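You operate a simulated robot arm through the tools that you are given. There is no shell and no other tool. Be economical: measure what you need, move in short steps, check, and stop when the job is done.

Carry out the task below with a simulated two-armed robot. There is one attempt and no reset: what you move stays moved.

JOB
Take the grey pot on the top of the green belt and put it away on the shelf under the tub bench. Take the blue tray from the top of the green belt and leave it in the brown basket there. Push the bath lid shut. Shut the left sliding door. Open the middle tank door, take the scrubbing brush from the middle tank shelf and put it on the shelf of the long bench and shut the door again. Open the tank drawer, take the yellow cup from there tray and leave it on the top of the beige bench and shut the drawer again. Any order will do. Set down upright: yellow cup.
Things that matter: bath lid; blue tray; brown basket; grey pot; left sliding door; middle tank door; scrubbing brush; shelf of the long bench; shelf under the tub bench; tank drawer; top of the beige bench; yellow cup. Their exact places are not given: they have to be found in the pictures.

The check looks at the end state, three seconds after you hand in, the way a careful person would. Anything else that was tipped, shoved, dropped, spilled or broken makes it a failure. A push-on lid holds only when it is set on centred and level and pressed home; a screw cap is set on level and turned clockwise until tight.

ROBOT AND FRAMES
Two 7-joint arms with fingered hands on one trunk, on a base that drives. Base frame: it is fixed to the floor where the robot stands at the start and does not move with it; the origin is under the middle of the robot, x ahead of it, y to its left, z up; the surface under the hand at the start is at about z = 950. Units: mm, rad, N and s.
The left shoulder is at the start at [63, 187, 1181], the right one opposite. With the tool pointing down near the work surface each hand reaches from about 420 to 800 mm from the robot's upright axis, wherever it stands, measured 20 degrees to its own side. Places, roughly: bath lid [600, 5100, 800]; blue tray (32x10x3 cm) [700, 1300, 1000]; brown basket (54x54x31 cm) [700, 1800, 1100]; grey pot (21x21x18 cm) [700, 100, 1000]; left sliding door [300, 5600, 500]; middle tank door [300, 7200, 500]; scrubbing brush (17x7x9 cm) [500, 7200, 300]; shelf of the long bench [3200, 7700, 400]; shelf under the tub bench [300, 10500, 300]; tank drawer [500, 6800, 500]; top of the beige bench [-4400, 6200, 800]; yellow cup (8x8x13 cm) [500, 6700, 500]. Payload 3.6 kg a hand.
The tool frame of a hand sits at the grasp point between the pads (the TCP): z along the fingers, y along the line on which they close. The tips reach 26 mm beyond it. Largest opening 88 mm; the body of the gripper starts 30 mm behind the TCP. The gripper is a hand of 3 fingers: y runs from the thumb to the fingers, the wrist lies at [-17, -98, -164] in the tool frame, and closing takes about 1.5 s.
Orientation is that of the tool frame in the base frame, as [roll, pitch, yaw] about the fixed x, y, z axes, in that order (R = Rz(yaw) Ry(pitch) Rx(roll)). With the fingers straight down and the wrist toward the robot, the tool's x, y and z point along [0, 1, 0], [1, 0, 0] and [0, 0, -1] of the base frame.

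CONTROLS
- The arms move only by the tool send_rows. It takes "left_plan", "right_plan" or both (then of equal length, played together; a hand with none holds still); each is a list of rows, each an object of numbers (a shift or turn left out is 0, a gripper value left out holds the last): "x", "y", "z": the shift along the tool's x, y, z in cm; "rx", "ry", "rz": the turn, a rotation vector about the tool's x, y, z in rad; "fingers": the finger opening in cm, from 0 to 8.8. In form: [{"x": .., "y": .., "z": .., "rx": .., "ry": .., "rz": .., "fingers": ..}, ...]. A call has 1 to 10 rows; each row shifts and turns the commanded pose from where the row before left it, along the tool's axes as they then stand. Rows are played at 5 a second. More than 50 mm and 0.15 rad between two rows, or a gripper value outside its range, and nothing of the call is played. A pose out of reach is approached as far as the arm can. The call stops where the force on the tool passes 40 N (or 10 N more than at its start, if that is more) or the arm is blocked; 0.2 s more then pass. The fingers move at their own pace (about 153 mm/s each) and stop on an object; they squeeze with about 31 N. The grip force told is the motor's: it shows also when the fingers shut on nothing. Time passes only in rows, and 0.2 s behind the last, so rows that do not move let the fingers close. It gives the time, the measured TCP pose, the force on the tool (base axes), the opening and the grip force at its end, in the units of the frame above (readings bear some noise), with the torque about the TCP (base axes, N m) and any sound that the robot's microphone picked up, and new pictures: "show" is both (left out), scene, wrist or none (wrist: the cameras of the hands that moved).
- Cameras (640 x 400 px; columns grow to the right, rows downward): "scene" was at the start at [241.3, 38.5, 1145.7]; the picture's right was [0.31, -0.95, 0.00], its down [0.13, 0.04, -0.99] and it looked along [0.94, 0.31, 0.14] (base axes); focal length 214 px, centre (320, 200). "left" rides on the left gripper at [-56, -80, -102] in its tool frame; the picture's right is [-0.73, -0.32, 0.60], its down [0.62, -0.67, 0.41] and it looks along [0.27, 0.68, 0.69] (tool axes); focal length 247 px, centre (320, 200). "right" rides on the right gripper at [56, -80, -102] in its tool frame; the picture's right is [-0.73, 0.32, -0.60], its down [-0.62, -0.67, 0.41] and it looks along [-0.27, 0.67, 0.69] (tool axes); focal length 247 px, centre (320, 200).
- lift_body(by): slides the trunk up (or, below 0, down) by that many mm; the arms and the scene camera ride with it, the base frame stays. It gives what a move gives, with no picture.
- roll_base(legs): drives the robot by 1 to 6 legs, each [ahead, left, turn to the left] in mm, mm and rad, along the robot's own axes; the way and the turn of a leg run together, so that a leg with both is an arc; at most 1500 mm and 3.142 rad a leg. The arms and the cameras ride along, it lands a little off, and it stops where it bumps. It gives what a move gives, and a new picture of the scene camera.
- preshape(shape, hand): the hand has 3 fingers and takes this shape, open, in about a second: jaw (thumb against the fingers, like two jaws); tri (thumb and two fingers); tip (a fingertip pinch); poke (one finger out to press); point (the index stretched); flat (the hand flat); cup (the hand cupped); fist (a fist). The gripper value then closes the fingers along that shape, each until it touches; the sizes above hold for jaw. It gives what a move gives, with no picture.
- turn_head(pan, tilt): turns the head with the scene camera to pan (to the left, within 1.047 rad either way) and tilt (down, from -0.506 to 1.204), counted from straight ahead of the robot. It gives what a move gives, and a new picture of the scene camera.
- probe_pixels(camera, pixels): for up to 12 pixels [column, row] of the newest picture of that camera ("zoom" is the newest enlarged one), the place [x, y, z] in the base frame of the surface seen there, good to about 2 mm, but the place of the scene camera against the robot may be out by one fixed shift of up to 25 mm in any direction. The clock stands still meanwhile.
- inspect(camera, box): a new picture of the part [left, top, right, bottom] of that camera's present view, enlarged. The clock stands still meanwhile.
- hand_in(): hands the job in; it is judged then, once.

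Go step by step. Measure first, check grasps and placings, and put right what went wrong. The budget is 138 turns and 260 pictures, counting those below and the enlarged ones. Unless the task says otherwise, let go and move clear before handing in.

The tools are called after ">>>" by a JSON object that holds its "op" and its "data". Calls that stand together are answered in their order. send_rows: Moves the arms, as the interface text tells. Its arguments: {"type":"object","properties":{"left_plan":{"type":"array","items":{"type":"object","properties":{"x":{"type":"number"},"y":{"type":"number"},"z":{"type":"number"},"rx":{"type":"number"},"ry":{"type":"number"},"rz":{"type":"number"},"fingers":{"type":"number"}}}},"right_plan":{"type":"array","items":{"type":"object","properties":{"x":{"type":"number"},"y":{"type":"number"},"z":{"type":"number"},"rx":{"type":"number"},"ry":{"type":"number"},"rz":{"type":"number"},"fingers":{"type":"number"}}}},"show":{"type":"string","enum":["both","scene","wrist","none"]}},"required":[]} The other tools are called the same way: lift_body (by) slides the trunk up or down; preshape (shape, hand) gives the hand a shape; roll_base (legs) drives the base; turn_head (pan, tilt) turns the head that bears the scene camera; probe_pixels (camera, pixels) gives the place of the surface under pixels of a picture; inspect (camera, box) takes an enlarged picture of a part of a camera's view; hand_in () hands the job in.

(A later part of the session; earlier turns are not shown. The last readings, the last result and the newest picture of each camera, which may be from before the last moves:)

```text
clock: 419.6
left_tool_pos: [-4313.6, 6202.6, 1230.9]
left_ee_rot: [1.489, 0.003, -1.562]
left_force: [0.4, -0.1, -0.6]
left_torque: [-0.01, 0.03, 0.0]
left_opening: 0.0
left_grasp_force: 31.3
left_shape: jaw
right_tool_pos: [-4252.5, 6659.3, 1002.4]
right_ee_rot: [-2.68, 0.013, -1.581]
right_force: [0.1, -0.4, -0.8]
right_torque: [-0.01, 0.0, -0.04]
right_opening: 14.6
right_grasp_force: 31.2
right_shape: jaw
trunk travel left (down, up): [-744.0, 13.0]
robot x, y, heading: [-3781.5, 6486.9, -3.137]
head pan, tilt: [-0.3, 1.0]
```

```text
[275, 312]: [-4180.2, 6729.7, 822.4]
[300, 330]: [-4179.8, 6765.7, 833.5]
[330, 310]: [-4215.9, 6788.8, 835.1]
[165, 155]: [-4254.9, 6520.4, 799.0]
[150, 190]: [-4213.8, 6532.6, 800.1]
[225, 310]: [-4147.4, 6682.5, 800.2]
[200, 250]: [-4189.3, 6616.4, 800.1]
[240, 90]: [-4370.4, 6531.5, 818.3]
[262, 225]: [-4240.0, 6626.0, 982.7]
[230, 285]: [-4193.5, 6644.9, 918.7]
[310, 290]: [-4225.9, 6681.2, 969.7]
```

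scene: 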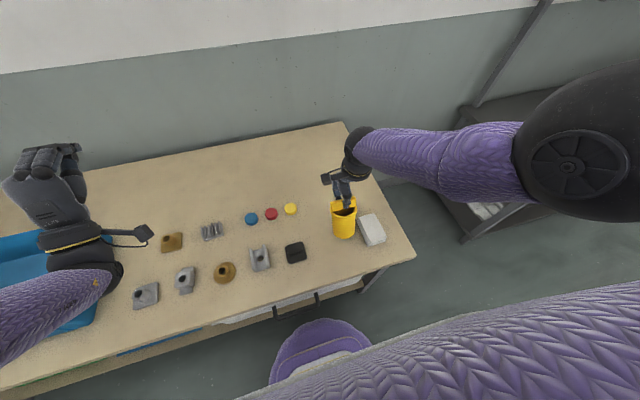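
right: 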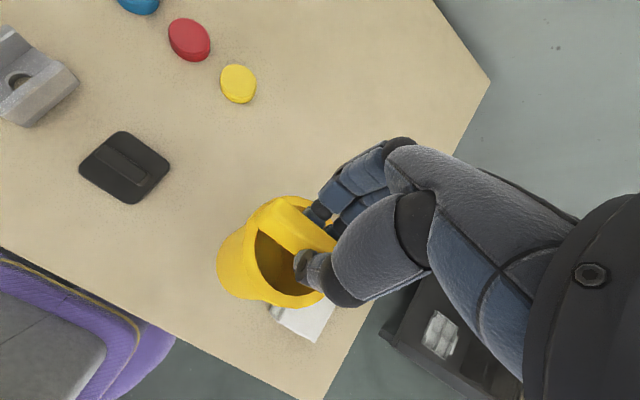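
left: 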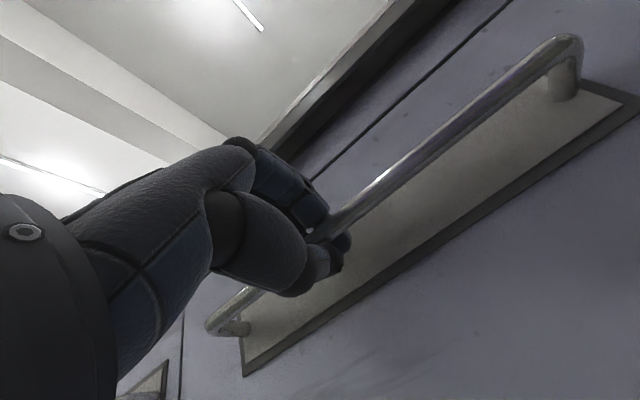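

Bench top true z is 800. Lower with the trunk 72 mm, then feel for contact.

>>> {"op": "lift_body", "data": {"by": -70}}

>>> {"op": "send_rows", "data": {"right_plan": [{}], "show": "both"}}

```text
clock: 420.7
left_tool_pos: [-4312.7, 6202.6, 1161.1]
left_ee_rot: [1.491, 0.002, -1.563]
left_force: [-0.1, -0.4, 0.2]
left_torque: [-0.04, 0.04, -0.03]
left_opening: 0.0
left_grasp_force: 31.1
left_shape: jaw
right_tool_pos: [-4252.8, 6660.0, 930.7]
right_ee_rot: [-2.678, 0.013, -1.582]
right_force: [0.2, -0.5, -1.6]
right_torque: [-0.02, 0.0, 0.0]
right_opening: 14.9
right_grasp_force: 30.8
right_shape: jaw
trunk travel left (down, up): [-674.0, 83.0]
robot x, y, heading: [-3776.3, 6487.4, -3.139]
head pan, tilt: [-0.3, 1.0]
```

```text
clock: 421.1
left_tool_pos: [-4313.2, 6204.0, 1161.1]
left_ee_rot: [1.488, 0.003, -1.563]
left_force: [0.0, 0.8, 0.1]
left_torque: [0.0, -0.02, 0.05]
left_opening: 0.0
left_grasp_force: 30.8
left_shape: jaw
right_tool_pos: [-4253.6, 6659.9, 930.8]
right_ee_rot: [-2.679, 0.014, -1.581]
right_force: [-1.0, -0.5, -2.0]
right_torque: [0.01, 0.0, 0.0]
right_opening: 14.6
right_grasp_force: 31.0
right_shape: jaw
trunk travel left (down, up): [-674.0, 83.0]
robot x, y, heading: [-3782.2, 6489.2, -3.139]
head pan, tilt: [-0.3, 1.0]
```

scene: 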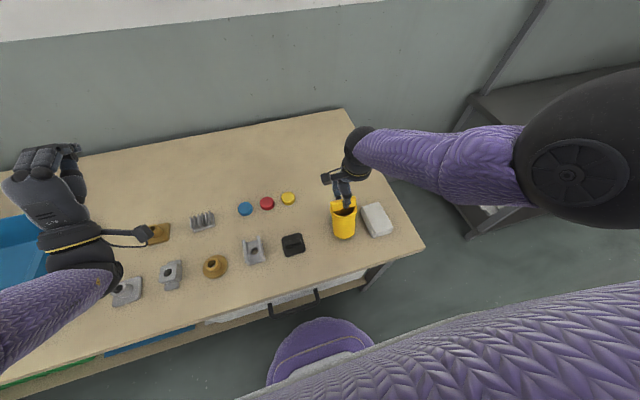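
right: 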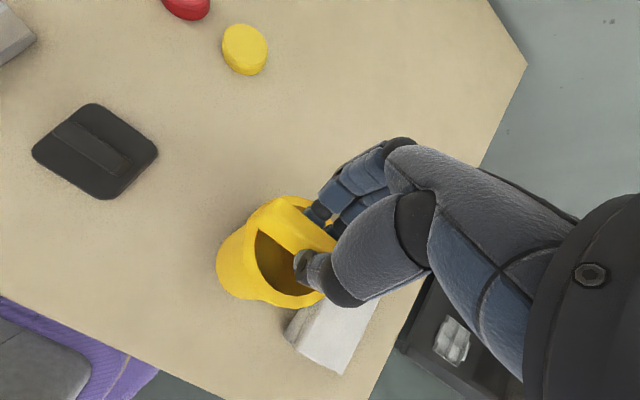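

>>> {"op": "lift_body", "data": {"by": -7}}

>>> {"op": "lift_body", "data": {"by": -4}}

```text
clock: 421.6
left_tool_pos: [-4312.9, 6204.1, 1155.1]
left_ee_rot: [1.489, 0.003, -1.563]
left_force: [0.3, 1.0, -0.1]
left_torque: [-0.01, 0.01, -0.03]
left_opening: 0.0
left_grasp_force: 31.2
left_shape: jaw
right_tool_pos: [-4252.1, 6659.6, 926.9]
right_ee_rot: [-2.683, 0.012, -1.583]
right_force: [-1.0, 0.9, 12.4]
right_torque: [0.03, -0.05, 0.04]
right_opening: 14.8
right_grasp_force: 31.6
right_shape: jaw
trunk travel left (down, up): [-667.0, 90.0]
robot x, y, heading: [-3777.8, 6487.8, -3.136]
head pan, tilt: [-0.3, 1.0]
```

```text
clock: 422.2
left_tool_pos: [-4312.3, 6202.6, 1151.2]
left_ee_rot: [1.487, 0.004, -1.56]
left_force: [0.2, 0.0, 0.4]
left_torque: [-0.01, 0.01, 0.01]
left_opening: 0.0
left_grasp_force: 31.0
left_shape: jaw
right_tool_pos: [-4253.3, 6658.9, 925.1]
right_ee_rot: [-2.687, 0.013, -1.582]
right_force: [-0.9, 1.3, 28.9]
right_torque: [0.04, -0.21, 0.01]
right_opening: 16.9
right_grasp_force: 31.1
right_shape: jaw
trunk travel left (down, up): [-663.0, 94.0]
robot x, y, heading: [-3778.1, 6493.3, -3.137]
head pan, tilt: [-0.3, 1.0]
```

Firm contact (29 N). Ease 3 mm, open, then rise.

>>> {"op": "lift_body", "data": {"by": 4}}

>>> {"op": "send_rows", "data": {"right_plan": [{"fingers": 4.5}, {}, {}, {}], "show": "wrist"}}

>>> {"op": "lift_body", "data": {"by": 80}}

>>> {"op": "send_rows", "data": {"right_plan": [{}], "show": "both"}}

```text
clock: 422.7
left_tool_pos: [-4313.1, 6203.5, 1155.0]
left_ee_rot: [1.49, 0.003, -1.562]
left_force: [-0.1, 0.5, -0.5]
left_torque: [0.0, 0.02, 0.08]
left_opening: 0.0
left_grasp_force: 30.9
left_shape: jaw
right_tool_pos: [-4249.5, 6659.2, 924.8]
right_ee_rot: [-2.678, 0.011, -1.583]
right_force: [-0.6, -0.2, 12.6]
right_torque: [0.03, -0.04, -0.01]
right_opening: 16.7
right_grasp_force: 30.5
right_shape: jaw
trunk travel left (down, up): [-667.0, 90.0]
robot x, y, heading: [-3782.6, 6491.9, -3.14]
head pan, tilt: [-0.3, 1.0]
```

```text
clock: 423.7
left_tool_pos: [-4313.8, 6203.0, 1155.1]
left_ee_rot: [1.488, 0.003, -1.564]
left_force: [-0.2, -0.2, 0.8]
left_torque: [0.0, -0.02, 0.04]
left_opening: 0.1
left_grasp_force: 30.8
left_shape: jaw
right_tool_pos: [-4251.0, 6659.5, 924.8]
right_ee_rot: [-2.681, 0.012, -1.583]
right_force: [0.8, 0.0, 0.9]
right_torque: [0.03, -0.03, 0.02]
right_opening: 44.3
right_grasp_force: 0.1
right_shape: jaw
trunk travel left (down, up): [-667.0, 90.0]
robot x, y, heading: [-3780.3, 6488.2, -3.139]
head pan, tilt: [-0.3, 1.0]
```

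right: 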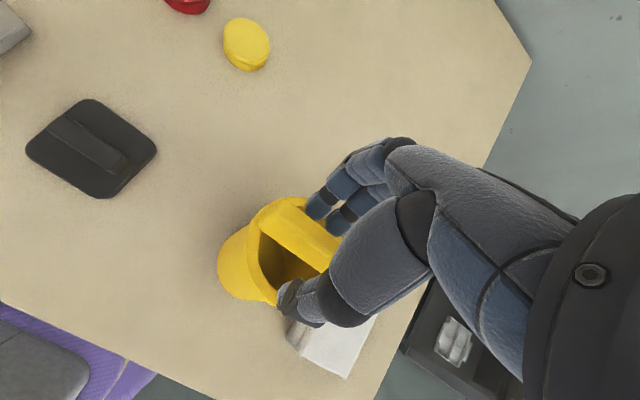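

```text
clock: 424.9
left_tool_pos: [-4313.4, 6203.0, 1235.0]
left_ee_rot: [1.489, 0.003, -1.56]
left_force: [0.2, -0.6, 1.1]
left_torque: [0.03, 0.01, -0.01]
left_opening: 0.0
left_grasp_force: 31.0
left_shape: jaw
right_tool_pos: [-4251.2, 6658.8, 1005.3]
right_ee_rot: [-2.681, 0.013, -1.581]
right_force: [0.9, 0.0, -0.6]
right_torque: [-0.02, 0.0, 0.0]
right_opening: 44.8
right_grasp_force: 0.1
right_shape: jaw
trunk travel left (down, up): [-747.0, 10.0]
robot x, y, heading: [-3782.5, 6489.5, -3.141]
head pan, tilt: [-0.3, 1.0]
```

```text
clock: 425.3
left_tool_pos: [-4313.7, 6203.1, 1234.1]
left_ee_rot: [1.489, 0.003, -1.562]
left_force: [0.2, -0.4, 0.4]
left_torque: [-0.02, 0.0, 0.01]
left_opening: 0.2
left_grasp_force: 31.0
left_shape: jaw
right_tool_pos: [-4252.0, 6659.7, 1005.1]
right_ee_rot: [-2.679, 0.011, -1.582]
right_force: [-0.5, 0.7, -1.4]
right_torque: [-0.01, 0.01, -0.02]
right_opening: 44.9
right_grasp_force: 0.1
right_shape: jaw
trunk travel left (down, up): [-747.0, 10.0]
robot x, y, heading: [-3778.8, 6493.6, -3.139]
head pan, tilt: [-0.3, 1.0]
```

scene: 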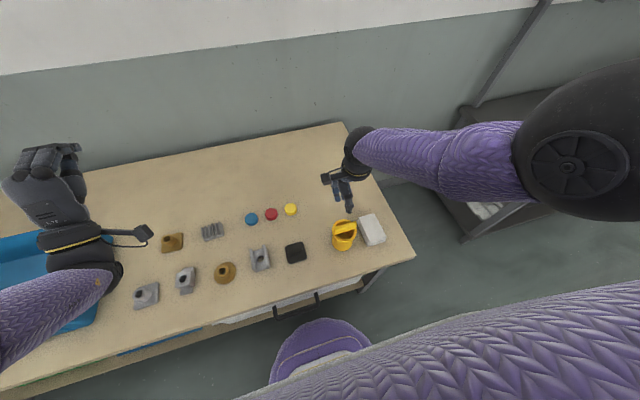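
right: 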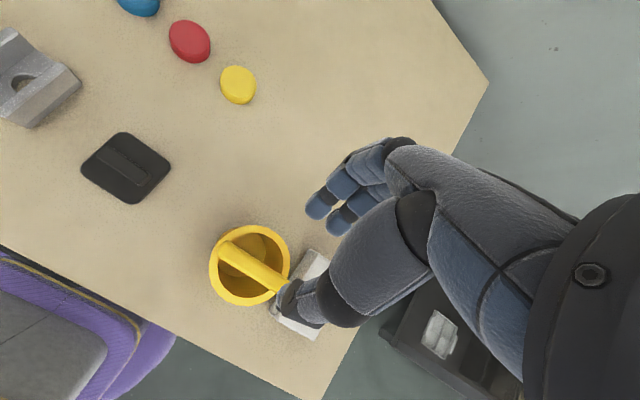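

The cup stands upright on the bench, blocks undisturbed. Now back out through the gap and go to the bath / sliding door near y 5300.

>>> {"op": "roll_base", "data": {"legs": [[-440, 0, 0], [0, -735, 0], [-1500, 0, 0], [-900, 0, 0], [0, 1500, 0], [0, 380, 0]]}}

>>> {"op": "roll_base", "data": {"legs": [[0, 0, 1.57], [0, 0, 1.57]]}}

>>> {"op": "turn_head", "data": {"pan": 0.0, "tilt": 0.45}}

```text
clock: 452.0
left_tool_pos: [-1461.4, 5066.9, 1234.2]
left_ee_rot: [1.489, 0.003, -1.55]
left_force: [0.0, -0.1, 0.5]
left_torque: [-0.01, 0.04, 0.01]
left_opening: 0.0
left_grasp_force: 30.7
left_shape: jaw
right_tool_pos: [-1405.6, 5524.7, 1005.5]
right_ee_rot: [-2.679, 0.013, -1.568]
right_force: [-0.9, 0.1, -0.1]
right_torque: [0.03, 0.0, -0.02]
right_opening: 44.8
right_grasp_force: 0.1
right_shape: jaw
trunk travel left (down, up): [-747.0, 10.0]
robot x, y, heading: [-930.5, 5360.5, -3.121]
head pan, tilt: [-0.3, 1.0]
```

scene: 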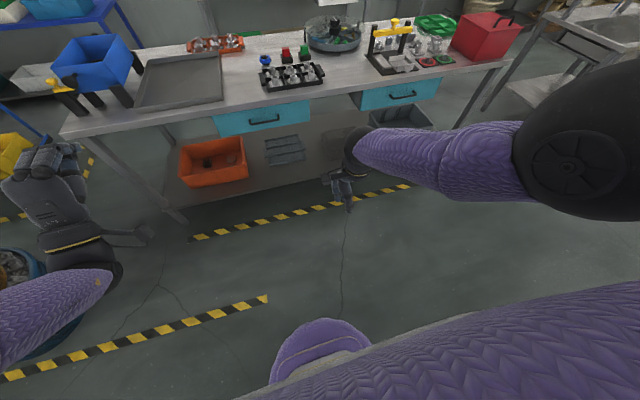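

```text
clock: 460.0
left_tool_pos: [-398.5, 5646.8, 1234.6]
left_ee_rot: [1.488, 0.003, 1.58]
left_force: [0.1, 0.0, 0.3]
left_torque: [-0.01, 0.01, 0.0]
left_opening: 0.0
left_grasp_force: 30.9
left_shape: jaw
right_tool_pos: [-459.6, 5190.9, 1005.9]
right_ee_rot: [-2.68, 0.012, 1.559]
right_force: [0.1, 0.3, 0.1]
right_torque: [0.02, 0.0, 0.03]
right_opening: 44.7
right_grasp_force: 0.0
right_shape: jaw
trunk travel left (down, up): [-747.0, 10.0]
robot x, y, heading: [-928.2, 5359.4, 0.009]
head pan, tilt: [-0.3, 1.0]
```

scene: 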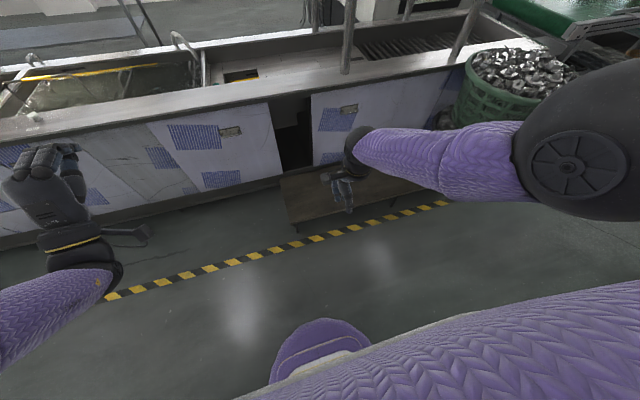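

```text
clock: 461.0
left_tool_pos: [-398.7, 5647.5, 1234.3]
left_ee_rot: [1.489, 0.003, 1.577]
left_force: [0.0, 0.1, -0.8]
left_torque: [0.02, 0.01, -0.01]
left_opening: 0.2
left_grasp_force: 30.6
left_shape: jaw
right_tool_pos: [-459.8, 5192.0, 1005.4]
right_ee_rot: [-2.68, 0.014, 1.561]
right_force: [-1.1, 0.2, -0.1]
right_torque: [0.01, 0.04, 0.02]
right_opening: 44.7
right_grasp_force: 0.0
right_shape: jaw
trunk travel left (down, up): [-747.0, 10.0]
robot x, y, heading: [-931.7, 5361.6, 0.003]
head pan, tilt: [0.0, 0.45]
```

scene: 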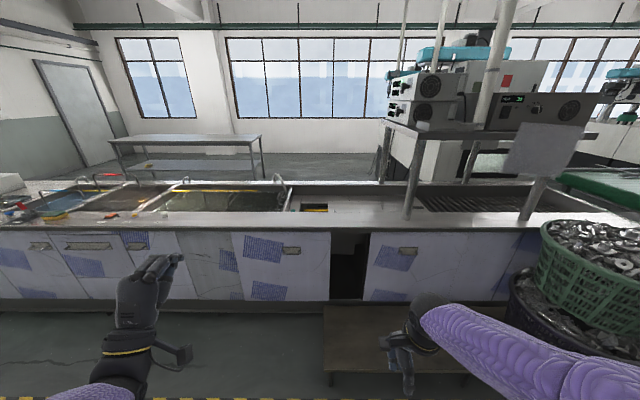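

Left sliding door (232–330, handle 290,250) leaves a gap (330–365) to the right door; above right, a grey panel (545,150) over the bath may be the lid. Measuring.

>>> {"op": "probe_pixels", "data": {"camera": "scene", "pixels": [[290, 250], [300, 252], [280, 251], [235, 265], [328, 265], [367, 265], [408, 252], [345, 320], [395, 310], [545, 150], [515, 165], [575, 170]]}}

>>> {"op": "inspect", "data": {"camera": "scene", "box": [360, 100, 620, 260]}}

>>> {"op": "inspect", "data": {"camera": "scene", "box": [220, 220, 460, 370]}}

```text
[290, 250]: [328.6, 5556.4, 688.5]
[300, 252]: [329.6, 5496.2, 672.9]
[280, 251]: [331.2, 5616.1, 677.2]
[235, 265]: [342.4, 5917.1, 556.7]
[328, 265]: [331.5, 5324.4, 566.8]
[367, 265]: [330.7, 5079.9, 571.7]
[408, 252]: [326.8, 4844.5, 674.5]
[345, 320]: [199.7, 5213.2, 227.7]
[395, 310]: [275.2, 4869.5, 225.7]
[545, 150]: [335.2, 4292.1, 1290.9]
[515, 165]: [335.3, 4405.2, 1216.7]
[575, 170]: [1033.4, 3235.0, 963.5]
```

```text
2.46 times, centred on (490, 180) of scene
```

zoom: 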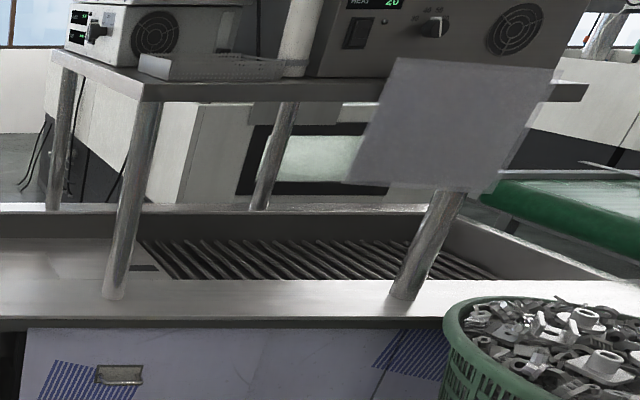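

```text
2.67 times, centred on (340, 295) of scene
```

zoom: 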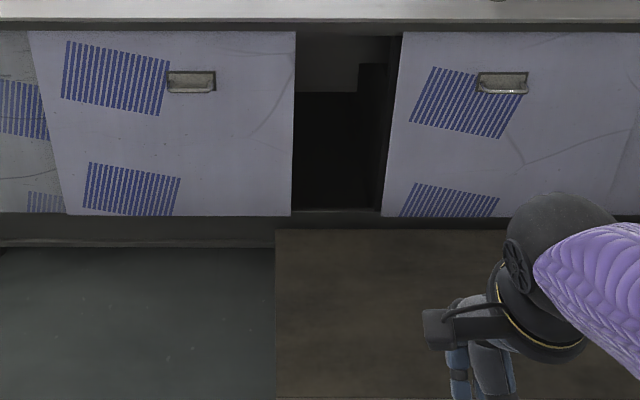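

>>> {"op": "inspect", "data": {"camera": "scene", "box": [260, 160, 420, 240]}}

>>> {"op": "probe_pixels", "data": {"camera": "scene", "pixels": [[335, 370], [460, 372], [325, 310], [315, 208], [300, 207], [330, 207], [350, 200], [375, 205], [300, 192], [345, 185], [385, 195], [350, 215]]}}

```text
4.00 times, centred on (340, 200) of scene
```

zoom: 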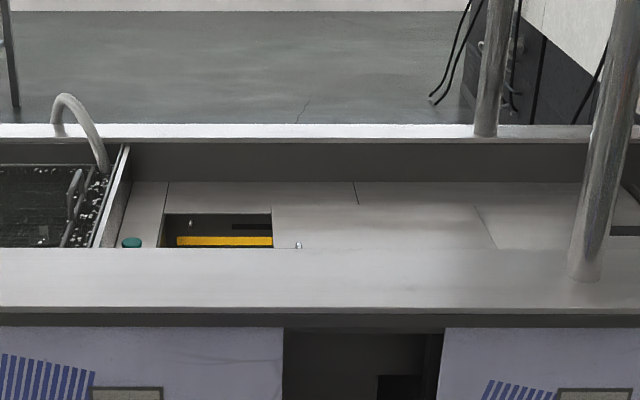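

```text
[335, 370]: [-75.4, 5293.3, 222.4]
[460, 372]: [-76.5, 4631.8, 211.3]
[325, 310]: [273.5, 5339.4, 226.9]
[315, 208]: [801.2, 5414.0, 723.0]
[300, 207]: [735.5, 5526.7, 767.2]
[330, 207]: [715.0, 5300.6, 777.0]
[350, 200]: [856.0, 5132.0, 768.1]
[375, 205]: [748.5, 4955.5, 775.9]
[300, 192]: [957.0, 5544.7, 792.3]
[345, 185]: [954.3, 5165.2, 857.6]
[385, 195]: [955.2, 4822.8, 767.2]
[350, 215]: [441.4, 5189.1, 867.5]
```

There's a sunken deck behind the counter (z ≈ 770) with a dark opening and a flat sliding lid right of it with a small knob. I'll drive closer (staying off the low platform whose front is at x ≈ −80) to see.

>>> {"op": "roll_base", "data": {"legs": [[540, 0, 0]]}}

>>> {"op": "turn_head", "data": {"pan": -0.05, "tilt": 0.6}}

>>> {"op": "inspect", "data": {"camera": "scene", "box": [220, 100, 460, 250]}}

```text
clock: 464.1
left_tool_pos: [146.4, 5648.1, 1234.6]
left_ee_rot: [1.489, 0.003, 1.577]
left_force: [-0.1, 0.3, 0.8]
left_torque: [-0.03, 0.02, 0.02]
left_opening: 0.1
left_grasp_force: 30.6
left_shape: jaw
right_tool_pos: [84.7, 5191.6, 1005.1]
right_ee_rot: [-2.68, 0.012, 1.556]
right_force: [0.5, -0.4, 0.3]
right_torque: [-0.02, 0.01, 0.03]
right_opening: 44.7
right_grasp_force: 0.0
right_shape: jaw
trunk travel left (down, up): [-747.0, 10.0]
robot x, y, heading: [-389.3, 5365.0, 0.003]
head pan, tilt: [0.0, 0.45]
```

scene: 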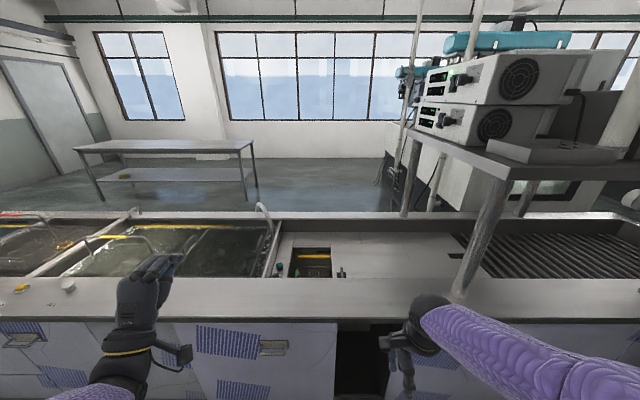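

```text
clock: 464.8
left_tool_pos: [147.3, 5647.5, 1234.8]
left_ee_rot: [1.49, 0.003, 1.577]
left_force: [-0.1, 0.2, 0.5]
left_torque: [0.01, -0.01, 0.02]
left_opening: 0.0
left_grasp_force: 30.8
left_shape: jaw
right_tool_pos: [83.5, 5192.1, 1005.4]
right_ee_rot: [-2.678, 0.013, 1.558]
right_force: [-0.2, 0.0, -0.1]
right_torque: [0.0, -0.02, -0.02]
right_opening: 44.7
right_grasp_force: 0.0
right_shape: jaw
trunk travel left (down, up): [-747.0, 10.0]
robot x, y, heading: [-388.0, 5366.2, 0.002]
head pan, tilt: [-0.051, 0.6]
```

scene: 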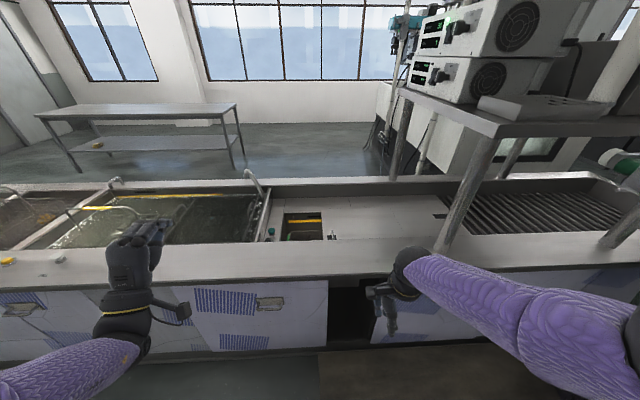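

```text
2.67 times, centred on (340, 175) of scene
```

zoom: 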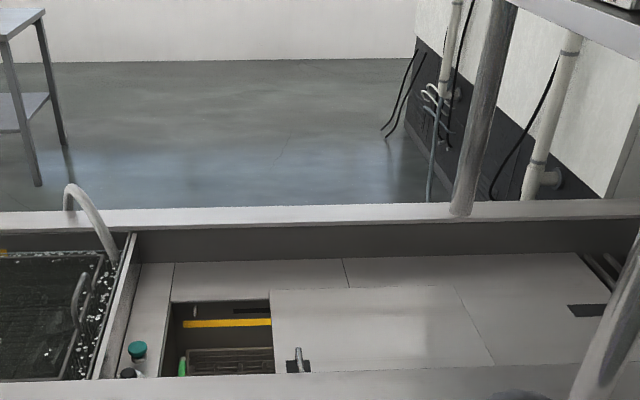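

The sliding lid (zoom 270–490) has an upright handle at zoom (297,360); the opening lies left of it. Measuring in the zoom.

>>> {"op": "probe_pixels", "data": {"camera": "zoom", "pixels": [[297, 352], [297, 362], [292, 366], [305, 366], [275, 330], [268, 330], [172, 320], [165, 320], [460, 300], [490, 350], [350, 320], [280, 292]]}}

>>> {"op": "inspect", "data": {"camera": "scene", "box": [270, 205, 370, 250]}}

```text
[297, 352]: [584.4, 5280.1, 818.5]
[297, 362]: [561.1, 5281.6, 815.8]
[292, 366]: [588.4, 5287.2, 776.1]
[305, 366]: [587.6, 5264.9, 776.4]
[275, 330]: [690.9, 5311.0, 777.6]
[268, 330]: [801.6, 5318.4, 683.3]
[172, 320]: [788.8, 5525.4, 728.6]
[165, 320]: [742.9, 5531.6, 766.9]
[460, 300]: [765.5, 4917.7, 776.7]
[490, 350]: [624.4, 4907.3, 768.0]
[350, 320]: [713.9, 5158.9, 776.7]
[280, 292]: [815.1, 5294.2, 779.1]
```

```text
6.40 times, centred on (320, 228) of scene
```

zoom: 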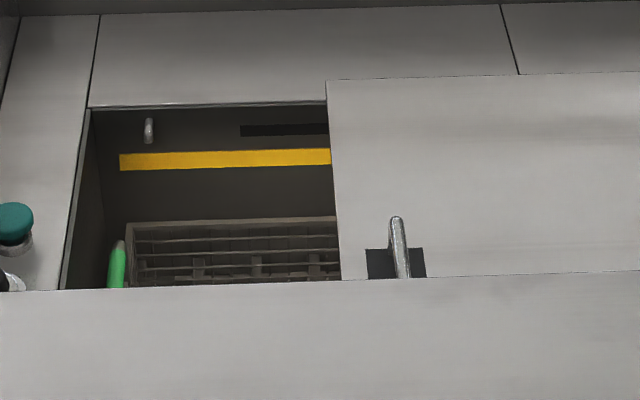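

Handle: a bail running along x at y≈5265 (true), top z≈806, lid z≈765; the opening is about 220 mm, so the lid must slide +y by that. I'll use the right hand, fingers down, from the right side of the bail. First lower the trunk and set both arms.

>>> {"op": "lift_body", "data": {"by": -300}}

>>> {"op": "send_rows", "data": {"right_plan": [{"z": -4.5, "y": -2.2}, {"z": -4.5, "y": -2.2}, {"z": -4.5, "y": -2.2}, {"z": -4.5, "y": -2.2}, {"z": -4.5, "y": -2.2}, {"rx": -0.115, "fingers": 0}, {"rx": -0.115}, {"rx": -0.115}, {"rx": -0.115}], "left_plan": [{"y": 4, "z": -2}, {"y": 4, "z": -2}, {"y": 4, "z": -2}, {"y": 4, "z": -2}, {"y": 4, "z": -2}, {"y": 3, "z": -2}, {}, {}, {}], "show": "scene"}}

```text
clock: 467.8
left_tool_pos: [147.1, 5647.9, 934.4]
left_ee_rot: [1.489, 0.003, 1.575]
left_force: [0.7, 0.7, 0.4]
left_torque: [0.01, 0.02, 0.0]
left_opening: 0.0
left_grasp_force: 30.8
left_shape: jaw
right_tool_pos: [84.2, 5192.9, 705.4]
right_ee_rot: [-2.679, 0.013, 1.558]
right_force: [0.4, 0.4, 0.2]
right_torque: [0.0, 0.04, -0.02]
right_opening: 45.0
right_grasp_force: 0.0
right_shape: jaw
trunk travel left (down, up): [-447.0, 310.0]
robot x, y, heading: [-388.2, 5361.2, -0.001]
head pan, tilt: [-0.051, 0.6]
```

```text
clock: 468.4
left_tool_pos: [180.9, 5702.4, 1159.9]
left_ee_rot: [1.169, 0.028, 1.679]
left_force: [-0.2, -0.7, 0.8]
left_torque: [0.01, -0.02, 0.06]
left_opening: 0.0
left_grasp_force: 31.1
left_shape: jaw
right_tool_pos: [84.5, 5192.8, 787.7]
right_ee_rot: [-2.677, 0.012, 1.557]
right_force: [0.5, -0.1, 0.2]
right_torque: [0.0, 0.0, 0.03]
right_opening: 45.1
right_grasp_force: 0.1
right_shape: jaw
trunk travel left (down, up): [-447.0, 310.0]
robot x, y, heading: [-389.8, 5362.2, 0.006]
head pan, tilt: [-0.051, 0.6]
stopped in row 2 (left hand): the arm was blocked; the commanded pose is now the measured one
```

scene: 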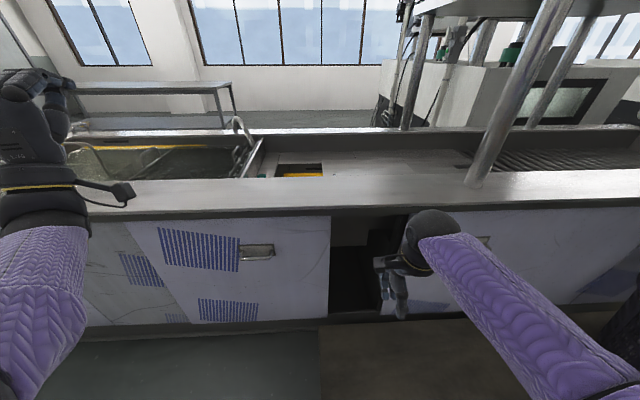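

The left hand ended at z 1160, out of the way. Continue with the right hand only.

>>> {"op": "send_rows", "data": {"right_plan": [{"z": -4.5, "y": -2.2}, {"z": -4.5, "y": -2.2}, {"z": -4.5, "y": -2.2}, {"rx": -0.115, "fingers": 0}, {"rx": -0.115}, {"rx": -0.115}, {"rx": -0.115}], "show": "none"}}

>>> {"op": "roll_base", "data": {"legs": [[0, 285, 0], [300, 0, 0]]}}

>>> {"op": "turn_head", "data": {"pan": -0.5, "tilt": 0.7}}

```text
clock: 470.0
left_tool_pos: [178.1, 5702.8, 1158.9]
left_ee_rot: [1.168, 0.026, 1.678]
left_force: [0.2, -0.3, 0.1]
left_torque: [-0.01, 0.01, 0.0]
left_opening: 0.0
left_grasp_force: 31.1
left_shape: jaw
right_tool_pos: [86.2, 5194.7, 937.7]
right_ee_rot: [3.141, 0.012, 1.558]
right_force: [-0.7, 2.1, 0.4]
right_torque: [-0.01, -0.02, 0.03]
right_opening: 0.0
right_grasp_force: 30.9
right_shape: jaw
trunk travel left (down, up): [-447.0, 310.0]
robot x, y, heading: [-388.2, 5359.8, -0.0]
head pan, tilt: [-0.051, 0.6]
```

```text
clock: 473.6
left_tool_pos: [482.9, 5987.6, 1157.5]
left_ee_rot: [1.172, 0.024, 1.676]
left_force: [-0.4, -0.3, 0.1]
left_torque: [-0.03, 0.0, 0.02]
left_opening: 0.0
left_grasp_force: 30.8
left_shape: jaw
right_tool_pos: [387.1, 5481.5, 936.4]
right_ee_rot: [-3.138, 0.013, 1.556]
right_force: [-0.7, 0.2, 0.4]
right_torque: [-0.02, 0.02, -0.01]
right_opening: 0.1
right_grasp_force: 30.7
right_shape: jaw
trunk travel left (down, up): [-447.0, 310.0]
robot x, y, heading: [-88.7, 5648.0, 0.001]
head pan, tilt: [-0.051, 0.6]
```

scene: 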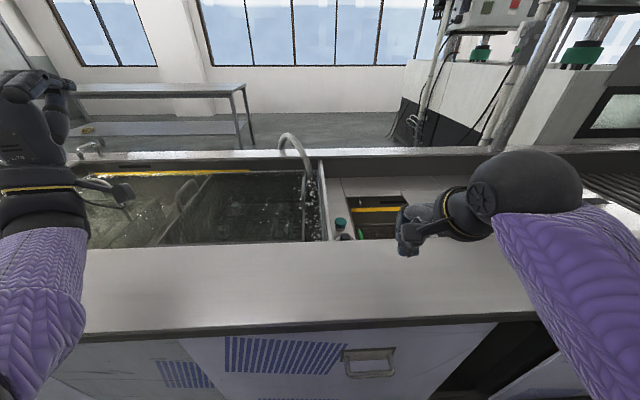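

```text
clock: 474.5
left_tool_pos: [480.2, 5988.0, 1158.9]
left_ee_rot: [1.17, 0.023, 1.681]
left_force: [0.0, -1.3, 0.3]
left_torque: [0.01, 0.01, 0.0]
left_opening: 0.1
left_grasp_force: 30.5
left_shape: jaw
right_tool_pos: [385.9, 5481.1, 938.4]
right_ee_rot: [-3.137, 0.014, 1.558]
right_force: [0.4, 0.3, 0.5]
right_torque: [0.0, 0.0, 0.01]
right_opening: 0.0
right_grasp_force: 31.1
right_shape: jaw
trunk travel left (down, up): [-447.0, 310.0]
robot x, y, heading: [-84.5, 5650.3, -0.002]
head pan, tilt: [-0.499, 0.7]
```

scene: 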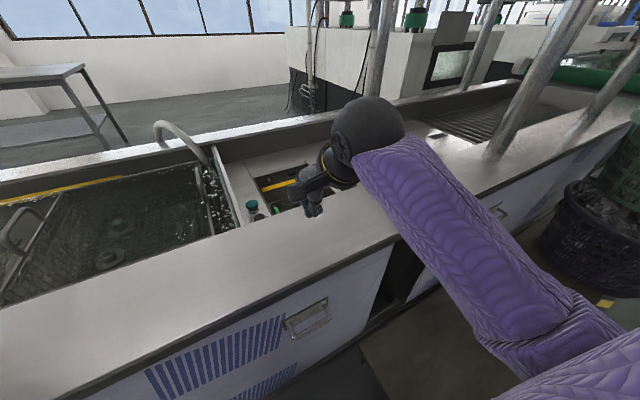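

Hand is above the counter at z 938, fingers down. Move it right to y≈5215 and forward over the lid, and view.

>>> {"op": "send_rows", "data": {"right_plan": [{"x": -4.4, "y": 2}, {"x": -4.4, "y": 2}, {"x": -4.4, "y": 2}, {"x": -4.4, "y": 2}, {"x": -4.4, "y": 2}, {"x": -4.4, "y": 2}], "show": "both"}}

```text
clock: 475.9
left_tool_pos: [481.8, 5988.7, 1158.9]
left_ee_rot: [1.17, 0.022, 1.677]
left_force: [-0.9, 0.9, 0.6]
left_torque: [-0.02, 0.0, -0.01]
left_opening: 0.0
left_grasp_force: 31.4
left_shape: jaw
right_tool_pos: [504.5, 5215.4, 939.3]
right_ee_rot: [-3.139, 0.012, 1.558]
right_force: [-0.8, -0.1, -0.2]
right_torque: [-0.03, -0.02, 0.01]
right_opening: 0.2
right_grasp_force: 31.2
right_shape: jaw
trunk travel left (down, up): [-447.0, 310.0]
robot x, y, heading: [-89.2, 5650.1, 0.005]
head pan, tilt: [-0.499, 0.7]
```

scene: 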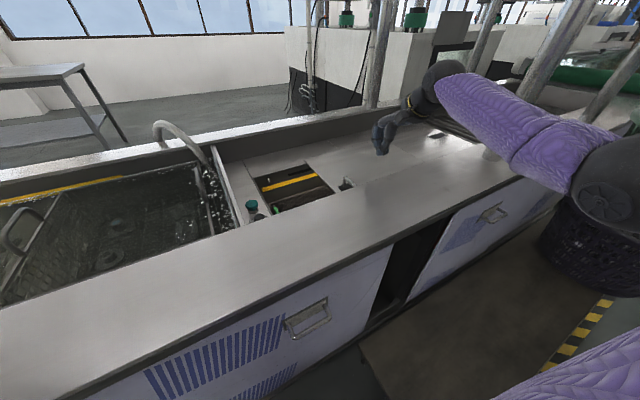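
right: 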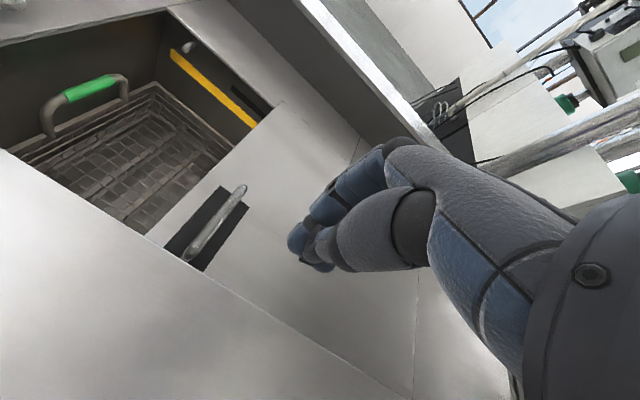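

The wrist camera sees the bail (188–245, 185–258) clearly, with the hand to its right. Measuring.

>>> {"op": "probe_pixels", "data": {"camera": "right", "pixels": [[190, 256], [205, 240], [225, 213], [242, 190], [170, 245], [250, 130], [145, 235], [255, 250], [230, 290], [75, 92], [10, 150], [165, 12]]}}

```text
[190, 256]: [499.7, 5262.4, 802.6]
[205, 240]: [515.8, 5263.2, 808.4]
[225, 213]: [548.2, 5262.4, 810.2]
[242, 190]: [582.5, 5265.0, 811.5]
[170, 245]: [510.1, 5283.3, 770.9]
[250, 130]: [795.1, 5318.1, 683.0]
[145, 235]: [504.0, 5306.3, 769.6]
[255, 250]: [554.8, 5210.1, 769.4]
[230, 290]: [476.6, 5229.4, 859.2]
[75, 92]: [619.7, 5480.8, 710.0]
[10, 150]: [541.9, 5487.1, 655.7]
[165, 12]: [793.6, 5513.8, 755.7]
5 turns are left
```

Only 5 turns remain, so I bundle: lower beside the bail, push the lid +y to its stop, raise, back off, lower the trunk and level the left hand for the sliding door.

>>> {"op": "send_rows", "data": {"right_plan": [{"y": 4.1, "z": 2.4}, {"z": 4.5}, {"z": 4.5}, {"z": 2.2}, {"x": 4}, {"x": 4}, {"x": 4}, {"x": 4}, {"x": 4}, {"x": 4}], "show": "none"}}

>>> {"op": "send_rows", "data": {"right_plan": [{"x": 1.5}, {"x": 1.5}, {"x": 1.5}, {"x": 1}, {}], "show": "wrist"}}

>>> {"op": "send_rows", "data": {"right_plan": [{"x": -0.8}, {"z": -4.5}, {"z": -4.5}, {"z": -4.5}, {"z": -4.5}], "show": "scene"}}

>>> {"op": "roll_base", "data": {"legs": [[-480, 0, 0]]}}

>>> {"op": "lift_body", "data": {"by": -400}}

>>> {"op": "send_rows", "data": {"left_plan": [{"rx": 0.13}, {"rx": 0.13}, {"rx": 0.13}], "show": "wrist"}}

>>> {"op": "turn_head", "data": {"pan": 0.1, "tilt": 0.4}}

```text
clock: 478.1
left_tool_pos: [480.4, 5986.2, 1158.9]
left_ee_rot: [1.17, 0.022, 1.677]
left_force: [1.1, -0.3, -0.4]
left_torque: [0.0, -0.02, 0.03]
left_opening: 0.0
left_grasp_force: 30.9
left_shape: jaw
right_tool_pos: [518.0, 5459.4, 809.8]
right_ee_rot: [-3.139, 0.016, 1.551]
right_force: [-0.6, -12.0, 2.4]
right_torque: [-0.01, -0.03, -0.13]
right_opening: 0.2
right_grasp_force: 31.2
right_shape: jaw
right hand out of reach, approached as far as the arm can: row 3, 4
trunk travel left (down, up): [-447.0, 310.0]
robot x, y, heading: [-86.9, 5645.8, 0.0]
head pan, tilt: [-0.499, 0.7]
```

```text
clock: 478.6
left_tool_pos: [480.6, 5988.9, 1158.6]
left_ee_rot: [1.168, 0.023, 1.678]
left_force: [0.6, -0.1, -0.6]
left_torque: [0.02, 0.0, -0.03]
left_opening: 0.0
left_grasp_force: 30.8
left_shape: jaw
right_tool_pos: [517.9, 5459.8, 807.9]
right_ee_rot: [-3.138, 0.035, 1.542]
right_force: [-2.4, -11.6, 3.3]
right_torque: [-0.02, -0.01, -0.13]
right_opening: 0.0
right_grasp_force: 31.2
right_shape: jaw
trunk travel left (down, up): [-447.0, 310.0]
robot x, y, heading: [-87.2, 5647.7, 0.001]
head pan, tilt: [-0.499, 0.7]
stopped in row 2 (right hand): the force on the tool passed its limit at 44 N (the readings are from after the stop); the commanded pose is now the measured one
```

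right: 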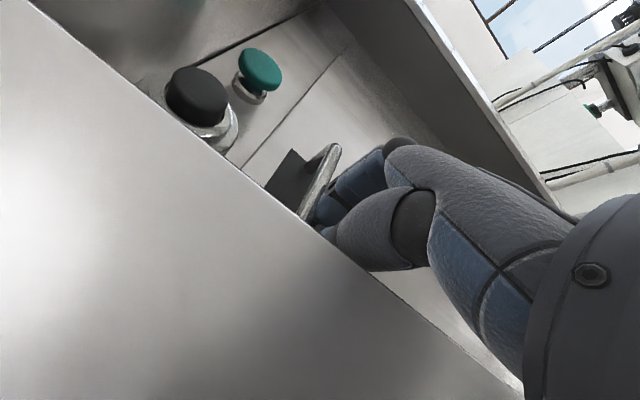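

```text
clock: 479.8
left_tool_pos: [480.1, 5987.8, 1158.3]
left_ee_rot: [1.169, 0.023, 1.679]
left_force: [-1.2, -0.1, -0.3]
left_torque: [0.01, -0.01, 0.01]
left_opening: 0.0
left_grasp_force: 31.0
left_shape: jaw
right_tool_pos: [521.0, 5461.3, 988.9]
right_ee_rot: [-3.137, 0.033, 1.546]
right_force: [0.4, -0.5, 0.7]
right_torque: [0.0, -0.01, 0.02]
right_opening: 0.2
right_grasp_force: 31.0
right_shape: jaw
trunk travel left (down, up): [-447.0, 310.0]
robot x, y, heading: [-88.0, 5650.2, 0.002]
head pan, tilt: [-0.499, 0.7]
```

scene: 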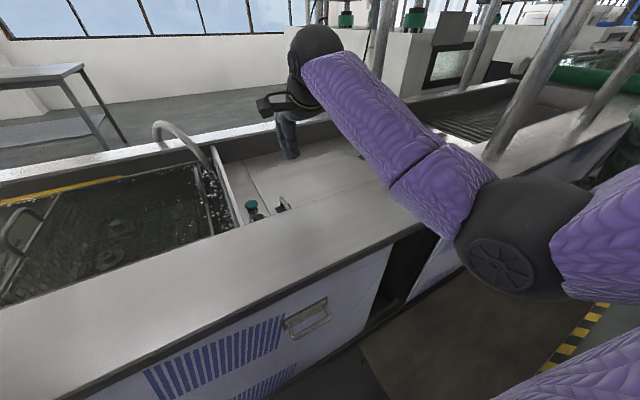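

```text
clock: 482.6
left_tool_pos: [-2.9, 5988.6, 1158.9]
left_ee_rot: [1.17, 0.022, 1.677]
left_force: [-0.8, 0.1, -0.1]
left_torque: [-0.02, 0.01, 0.02]
left_opening: 0.0
left_grasp_force: 31.4
left_shape: jaw
right_tool_pos: [38.7, 5463.2, 987.6]
right_ee_rot: [-3.137, 0.032, 1.547]
right_force: [0.4, -0.5, 0.5]
right_torque: [0.0, -0.01, -0.01]
right_opening: 0.0
right_grasp_force: 30.7
right_shape: jaw
trunk travel left (down, up): [-447.0, 310.0]
robot x, y, heading: [-566.0, 5647.2, -0.002]
head pan, tilt: [-0.499, 0.7]
```

scene: 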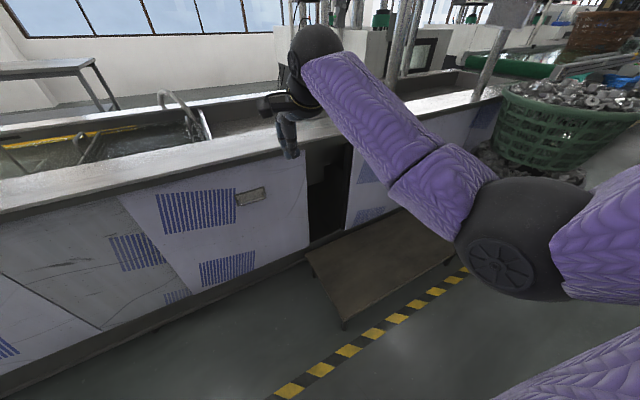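

```text
clock: 485.3
left_tool_pos: [15.0, 6002.1, 903.6]
left_ee_rot: [1.036, 0.011, 1.699]
left_force: [-0.9, -0.4, 0.2]
left_torque: [0.03, 0.04, -0.03]
left_opening: 0.2
left_grasp_force: 30.5
left_shape: jaw
right_tool_pos: [39.4, 5462.6, 667.6]
right_ee_rot: [-3.127, 0.031, 1.546]
right_force: [-0.5, 0.3, 0.7]
right_torque: [0.01, 0.0, 0.01]
right_opening: 0.1
right_grasp_force: 31.4
right_shape: jaw
trunk travel left (down, up): [-133.0, 624.0]
robot x, y, heading: [-567.2, 5649.5, -0.002]
head pan, tilt: [-0.499, 0.7]
stopped: the arm was blocked; the commanded pose is now the measured one
```

```text
clock: 486.2
left_tool_pos: [21.0, 6008.3, 969.9]
left_ee_rot: [1.272, 0.012, 1.714]
left_force: [-0.1, 0.8, -0.2]
left_torque: [-0.02, 0.01, 0.04]
left_opening: 0.2
left_grasp_force: 30.8
left_shape: jaw
right_tool_pos: [38.3, 5462.2, 669.2]
right_ee_rot: [-3.129, 0.031, 1.545]
right_force: [0.3, 0.4, 0.7]
right_torque: [0.0, -0.02, 0.01]
right_opening: 0.0
right_grasp_force: 31.0
right_shape: jaw
trunk travel left (down, up): [-133.0, 624.0]
robot x, y, heading: [-567.7, 5649.3, -0.003]
head pan, tilt: [-0.499, 0.7]
stopped in row 3 (left hand): the arm was blocked; the commanded pose is now the measured one
```

left: 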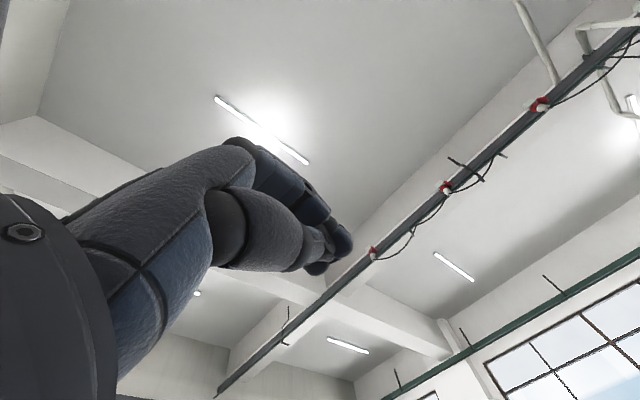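

```text
clock: 487.2
left_tool_pos: [20.7, 6009.2, 972.4]
left_ee_rot: [1.27, 0.013, 1.713]
left_force: [-0.1, 0.0, 0.4]
left_torque: [0.01, 0.02, -0.01]
left_opening: 0.0
left_grasp_force: 30.7
left_shape: jaw
right_tool_pos: [38.6, 5462.3, 668.9]
right_ee_rot: [-3.127, 0.032, 1.545]
right_force: [1.0, 0.0, -0.1]
right_torque: [0.01, 0.02, 0.02]
right_opening: 0.1
right_grasp_force: 30.8
right_shape: jaw
trunk travel left (down, up): [-133.0, 624.0]
robot x, y, heading: [-565.2, 5645.8, 0.0]
head pan, tilt: [0.099, 0.4]
4 turns are left
```

scene: 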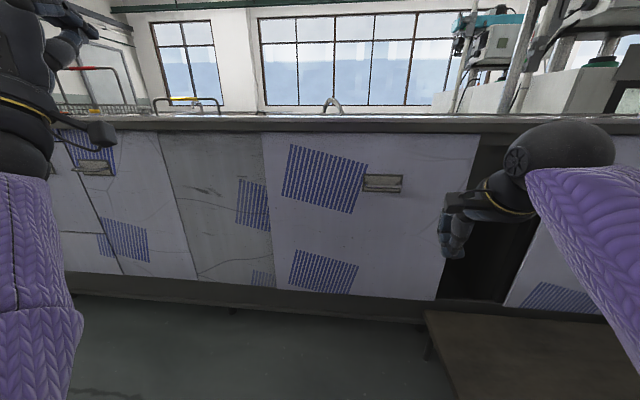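

The lid slid to its stop (44 N) and covers the opening. For the sliding door I'll use the right hand from the left of its pull: measure the pull (362–404, 174–193) now, tilt the hand forward and shift left.

>>> {"op": "probe_pixels", "data": {"camera": "scene", "pixels": [[364, 190], [370, 190], [383, 190], [396, 190], [402, 190], [383, 188], [383, 192], [383, 180], [363, 183], [435, 230], [268, 230], [468, 230]]}}

>>> {"op": "inspect", "data": {"camera": "scene", "box": [340, 165, 420, 205]}}

>>> {"op": "send_rows", "data": {"right_plan": [{"rx": -0.12}, {"rx": -0.12}, {"rx": -0.12}, {"rx": -0.12}, {"rx": -0.12}], "show": "none"}}

>>> {"op": "roll_base", "data": {"legs": [[0, 195, 0]]}}

>>> {"op": "send_rows", "data": {"right_plan": [{}], "show": "wrist"}}

```text
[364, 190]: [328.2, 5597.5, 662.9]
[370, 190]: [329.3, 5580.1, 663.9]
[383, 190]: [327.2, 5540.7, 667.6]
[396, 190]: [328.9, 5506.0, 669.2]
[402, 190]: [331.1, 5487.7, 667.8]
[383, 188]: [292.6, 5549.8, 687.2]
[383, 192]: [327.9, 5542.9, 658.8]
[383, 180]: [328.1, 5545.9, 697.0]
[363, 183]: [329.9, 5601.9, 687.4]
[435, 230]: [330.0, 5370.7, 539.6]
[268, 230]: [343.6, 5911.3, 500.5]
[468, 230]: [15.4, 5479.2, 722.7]
```

```text
8.00 times, centred on (380, 185) of scene
```

zoom: 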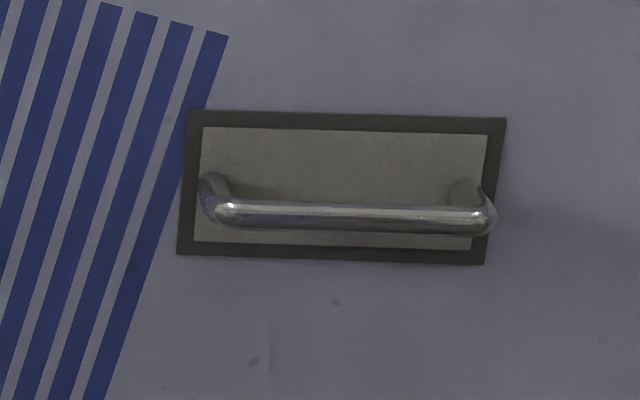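

```text
clock: 488.4
left_tool_pos: [19.6, 6009.3, 970.5]
left_ee_rot: [1.271, 0.013, 1.712]
left_force: [-0.2, 0.2, 0.1]
left_torque: [0.03, 0.0, -0.02]
left_opening: 0.0
left_grasp_force: 30.9
left_shape: jaw
right_tool_pos: [40.0, 5461.6, 669.9]
right_ee_rot: [2.553, 0.032, 1.545]
right_force: [0.4, -0.3, -0.6]
right_torque: [-0.01, 0.02, -0.01]
right_opening: 0.1
right_grasp_force: 30.9
right_shape: jaw
trunk travel left (down, up): [-133.0, 624.0]
robot x, y, heading: [-566.5, 5653.7, 0.002]
head pan, tilt: [0.099, 0.4]
```

```text
clock: 489.9
left_tool_pos: [20.8, 6204.4, 970.6]
left_ee_rot: [1.272, 0.012, 1.713]
left_force: [0.3, -0.3, 0.0]
left_torque: [0.01, 0.0, -0.02]
left_opening: 0.0
left_grasp_force: 31.1
left_shape: jaw
right_tool_pos: [37.9, 5655.9, 668.7]
right_ee_rot: [2.556, 0.031, 1.543]
right_force: [-0.7, -0.2, 0.5]
right_torque: [0.0, -0.01, -0.01]
right_opening: 0.0
right_grasp_force: 30.9
right_shape: jaw
trunk travel left (down, up): [-133.0, 624.0]
robot x, y, heading: [-568.4, 5847.6, -0.003]
head pan, tilt: [0.099, 0.4]
```

scene: 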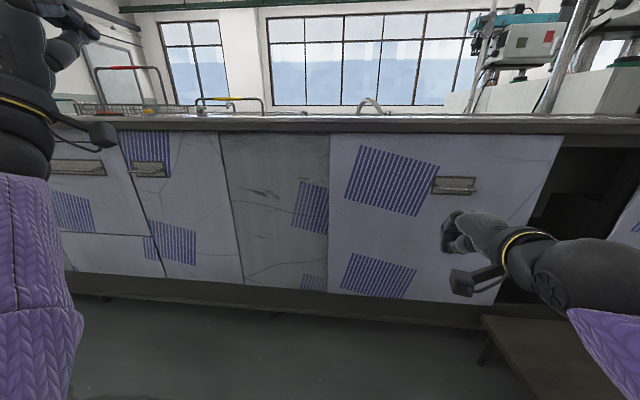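

```text
clock: 490.3
left_tool_pos: [20.1, 6204.5, 971.8]
left_ee_rot: [1.272, 0.01, 1.712]
left_force: [0.0, -0.3, 0.1]
left_torque: [-0.03, -0.01, 0.01]
left_opening: 0.0
left_grasp_force: 30.6
left_shape: jaw
right_tool_pos: [38.1, 5657.6, 669.3]
right_ee_rot: [2.554, 0.032, 1.545]
right_force: [-0.7, 0.2, -0.4]
right_torque: [0.02, 0.0, -0.01]
right_opening: 0.1
right_grasp_force: 30.5
right_shape: jaw
trunk travel left (down, up): [-133.0, 624.0]
robot x, y, heading: [-570.9, 5842.8, -0.002]
head pan, tilt: [0.099, 0.4]
3 turns are left
```

right: 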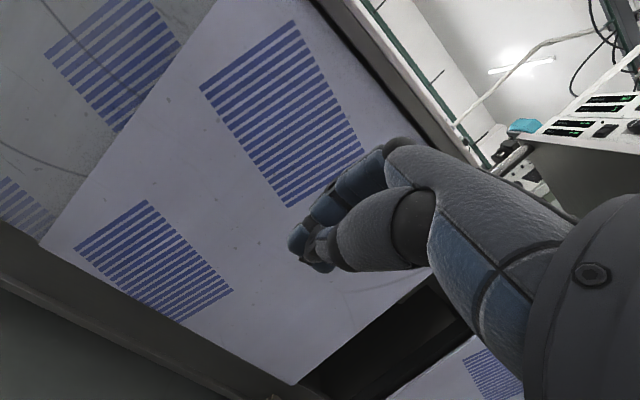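

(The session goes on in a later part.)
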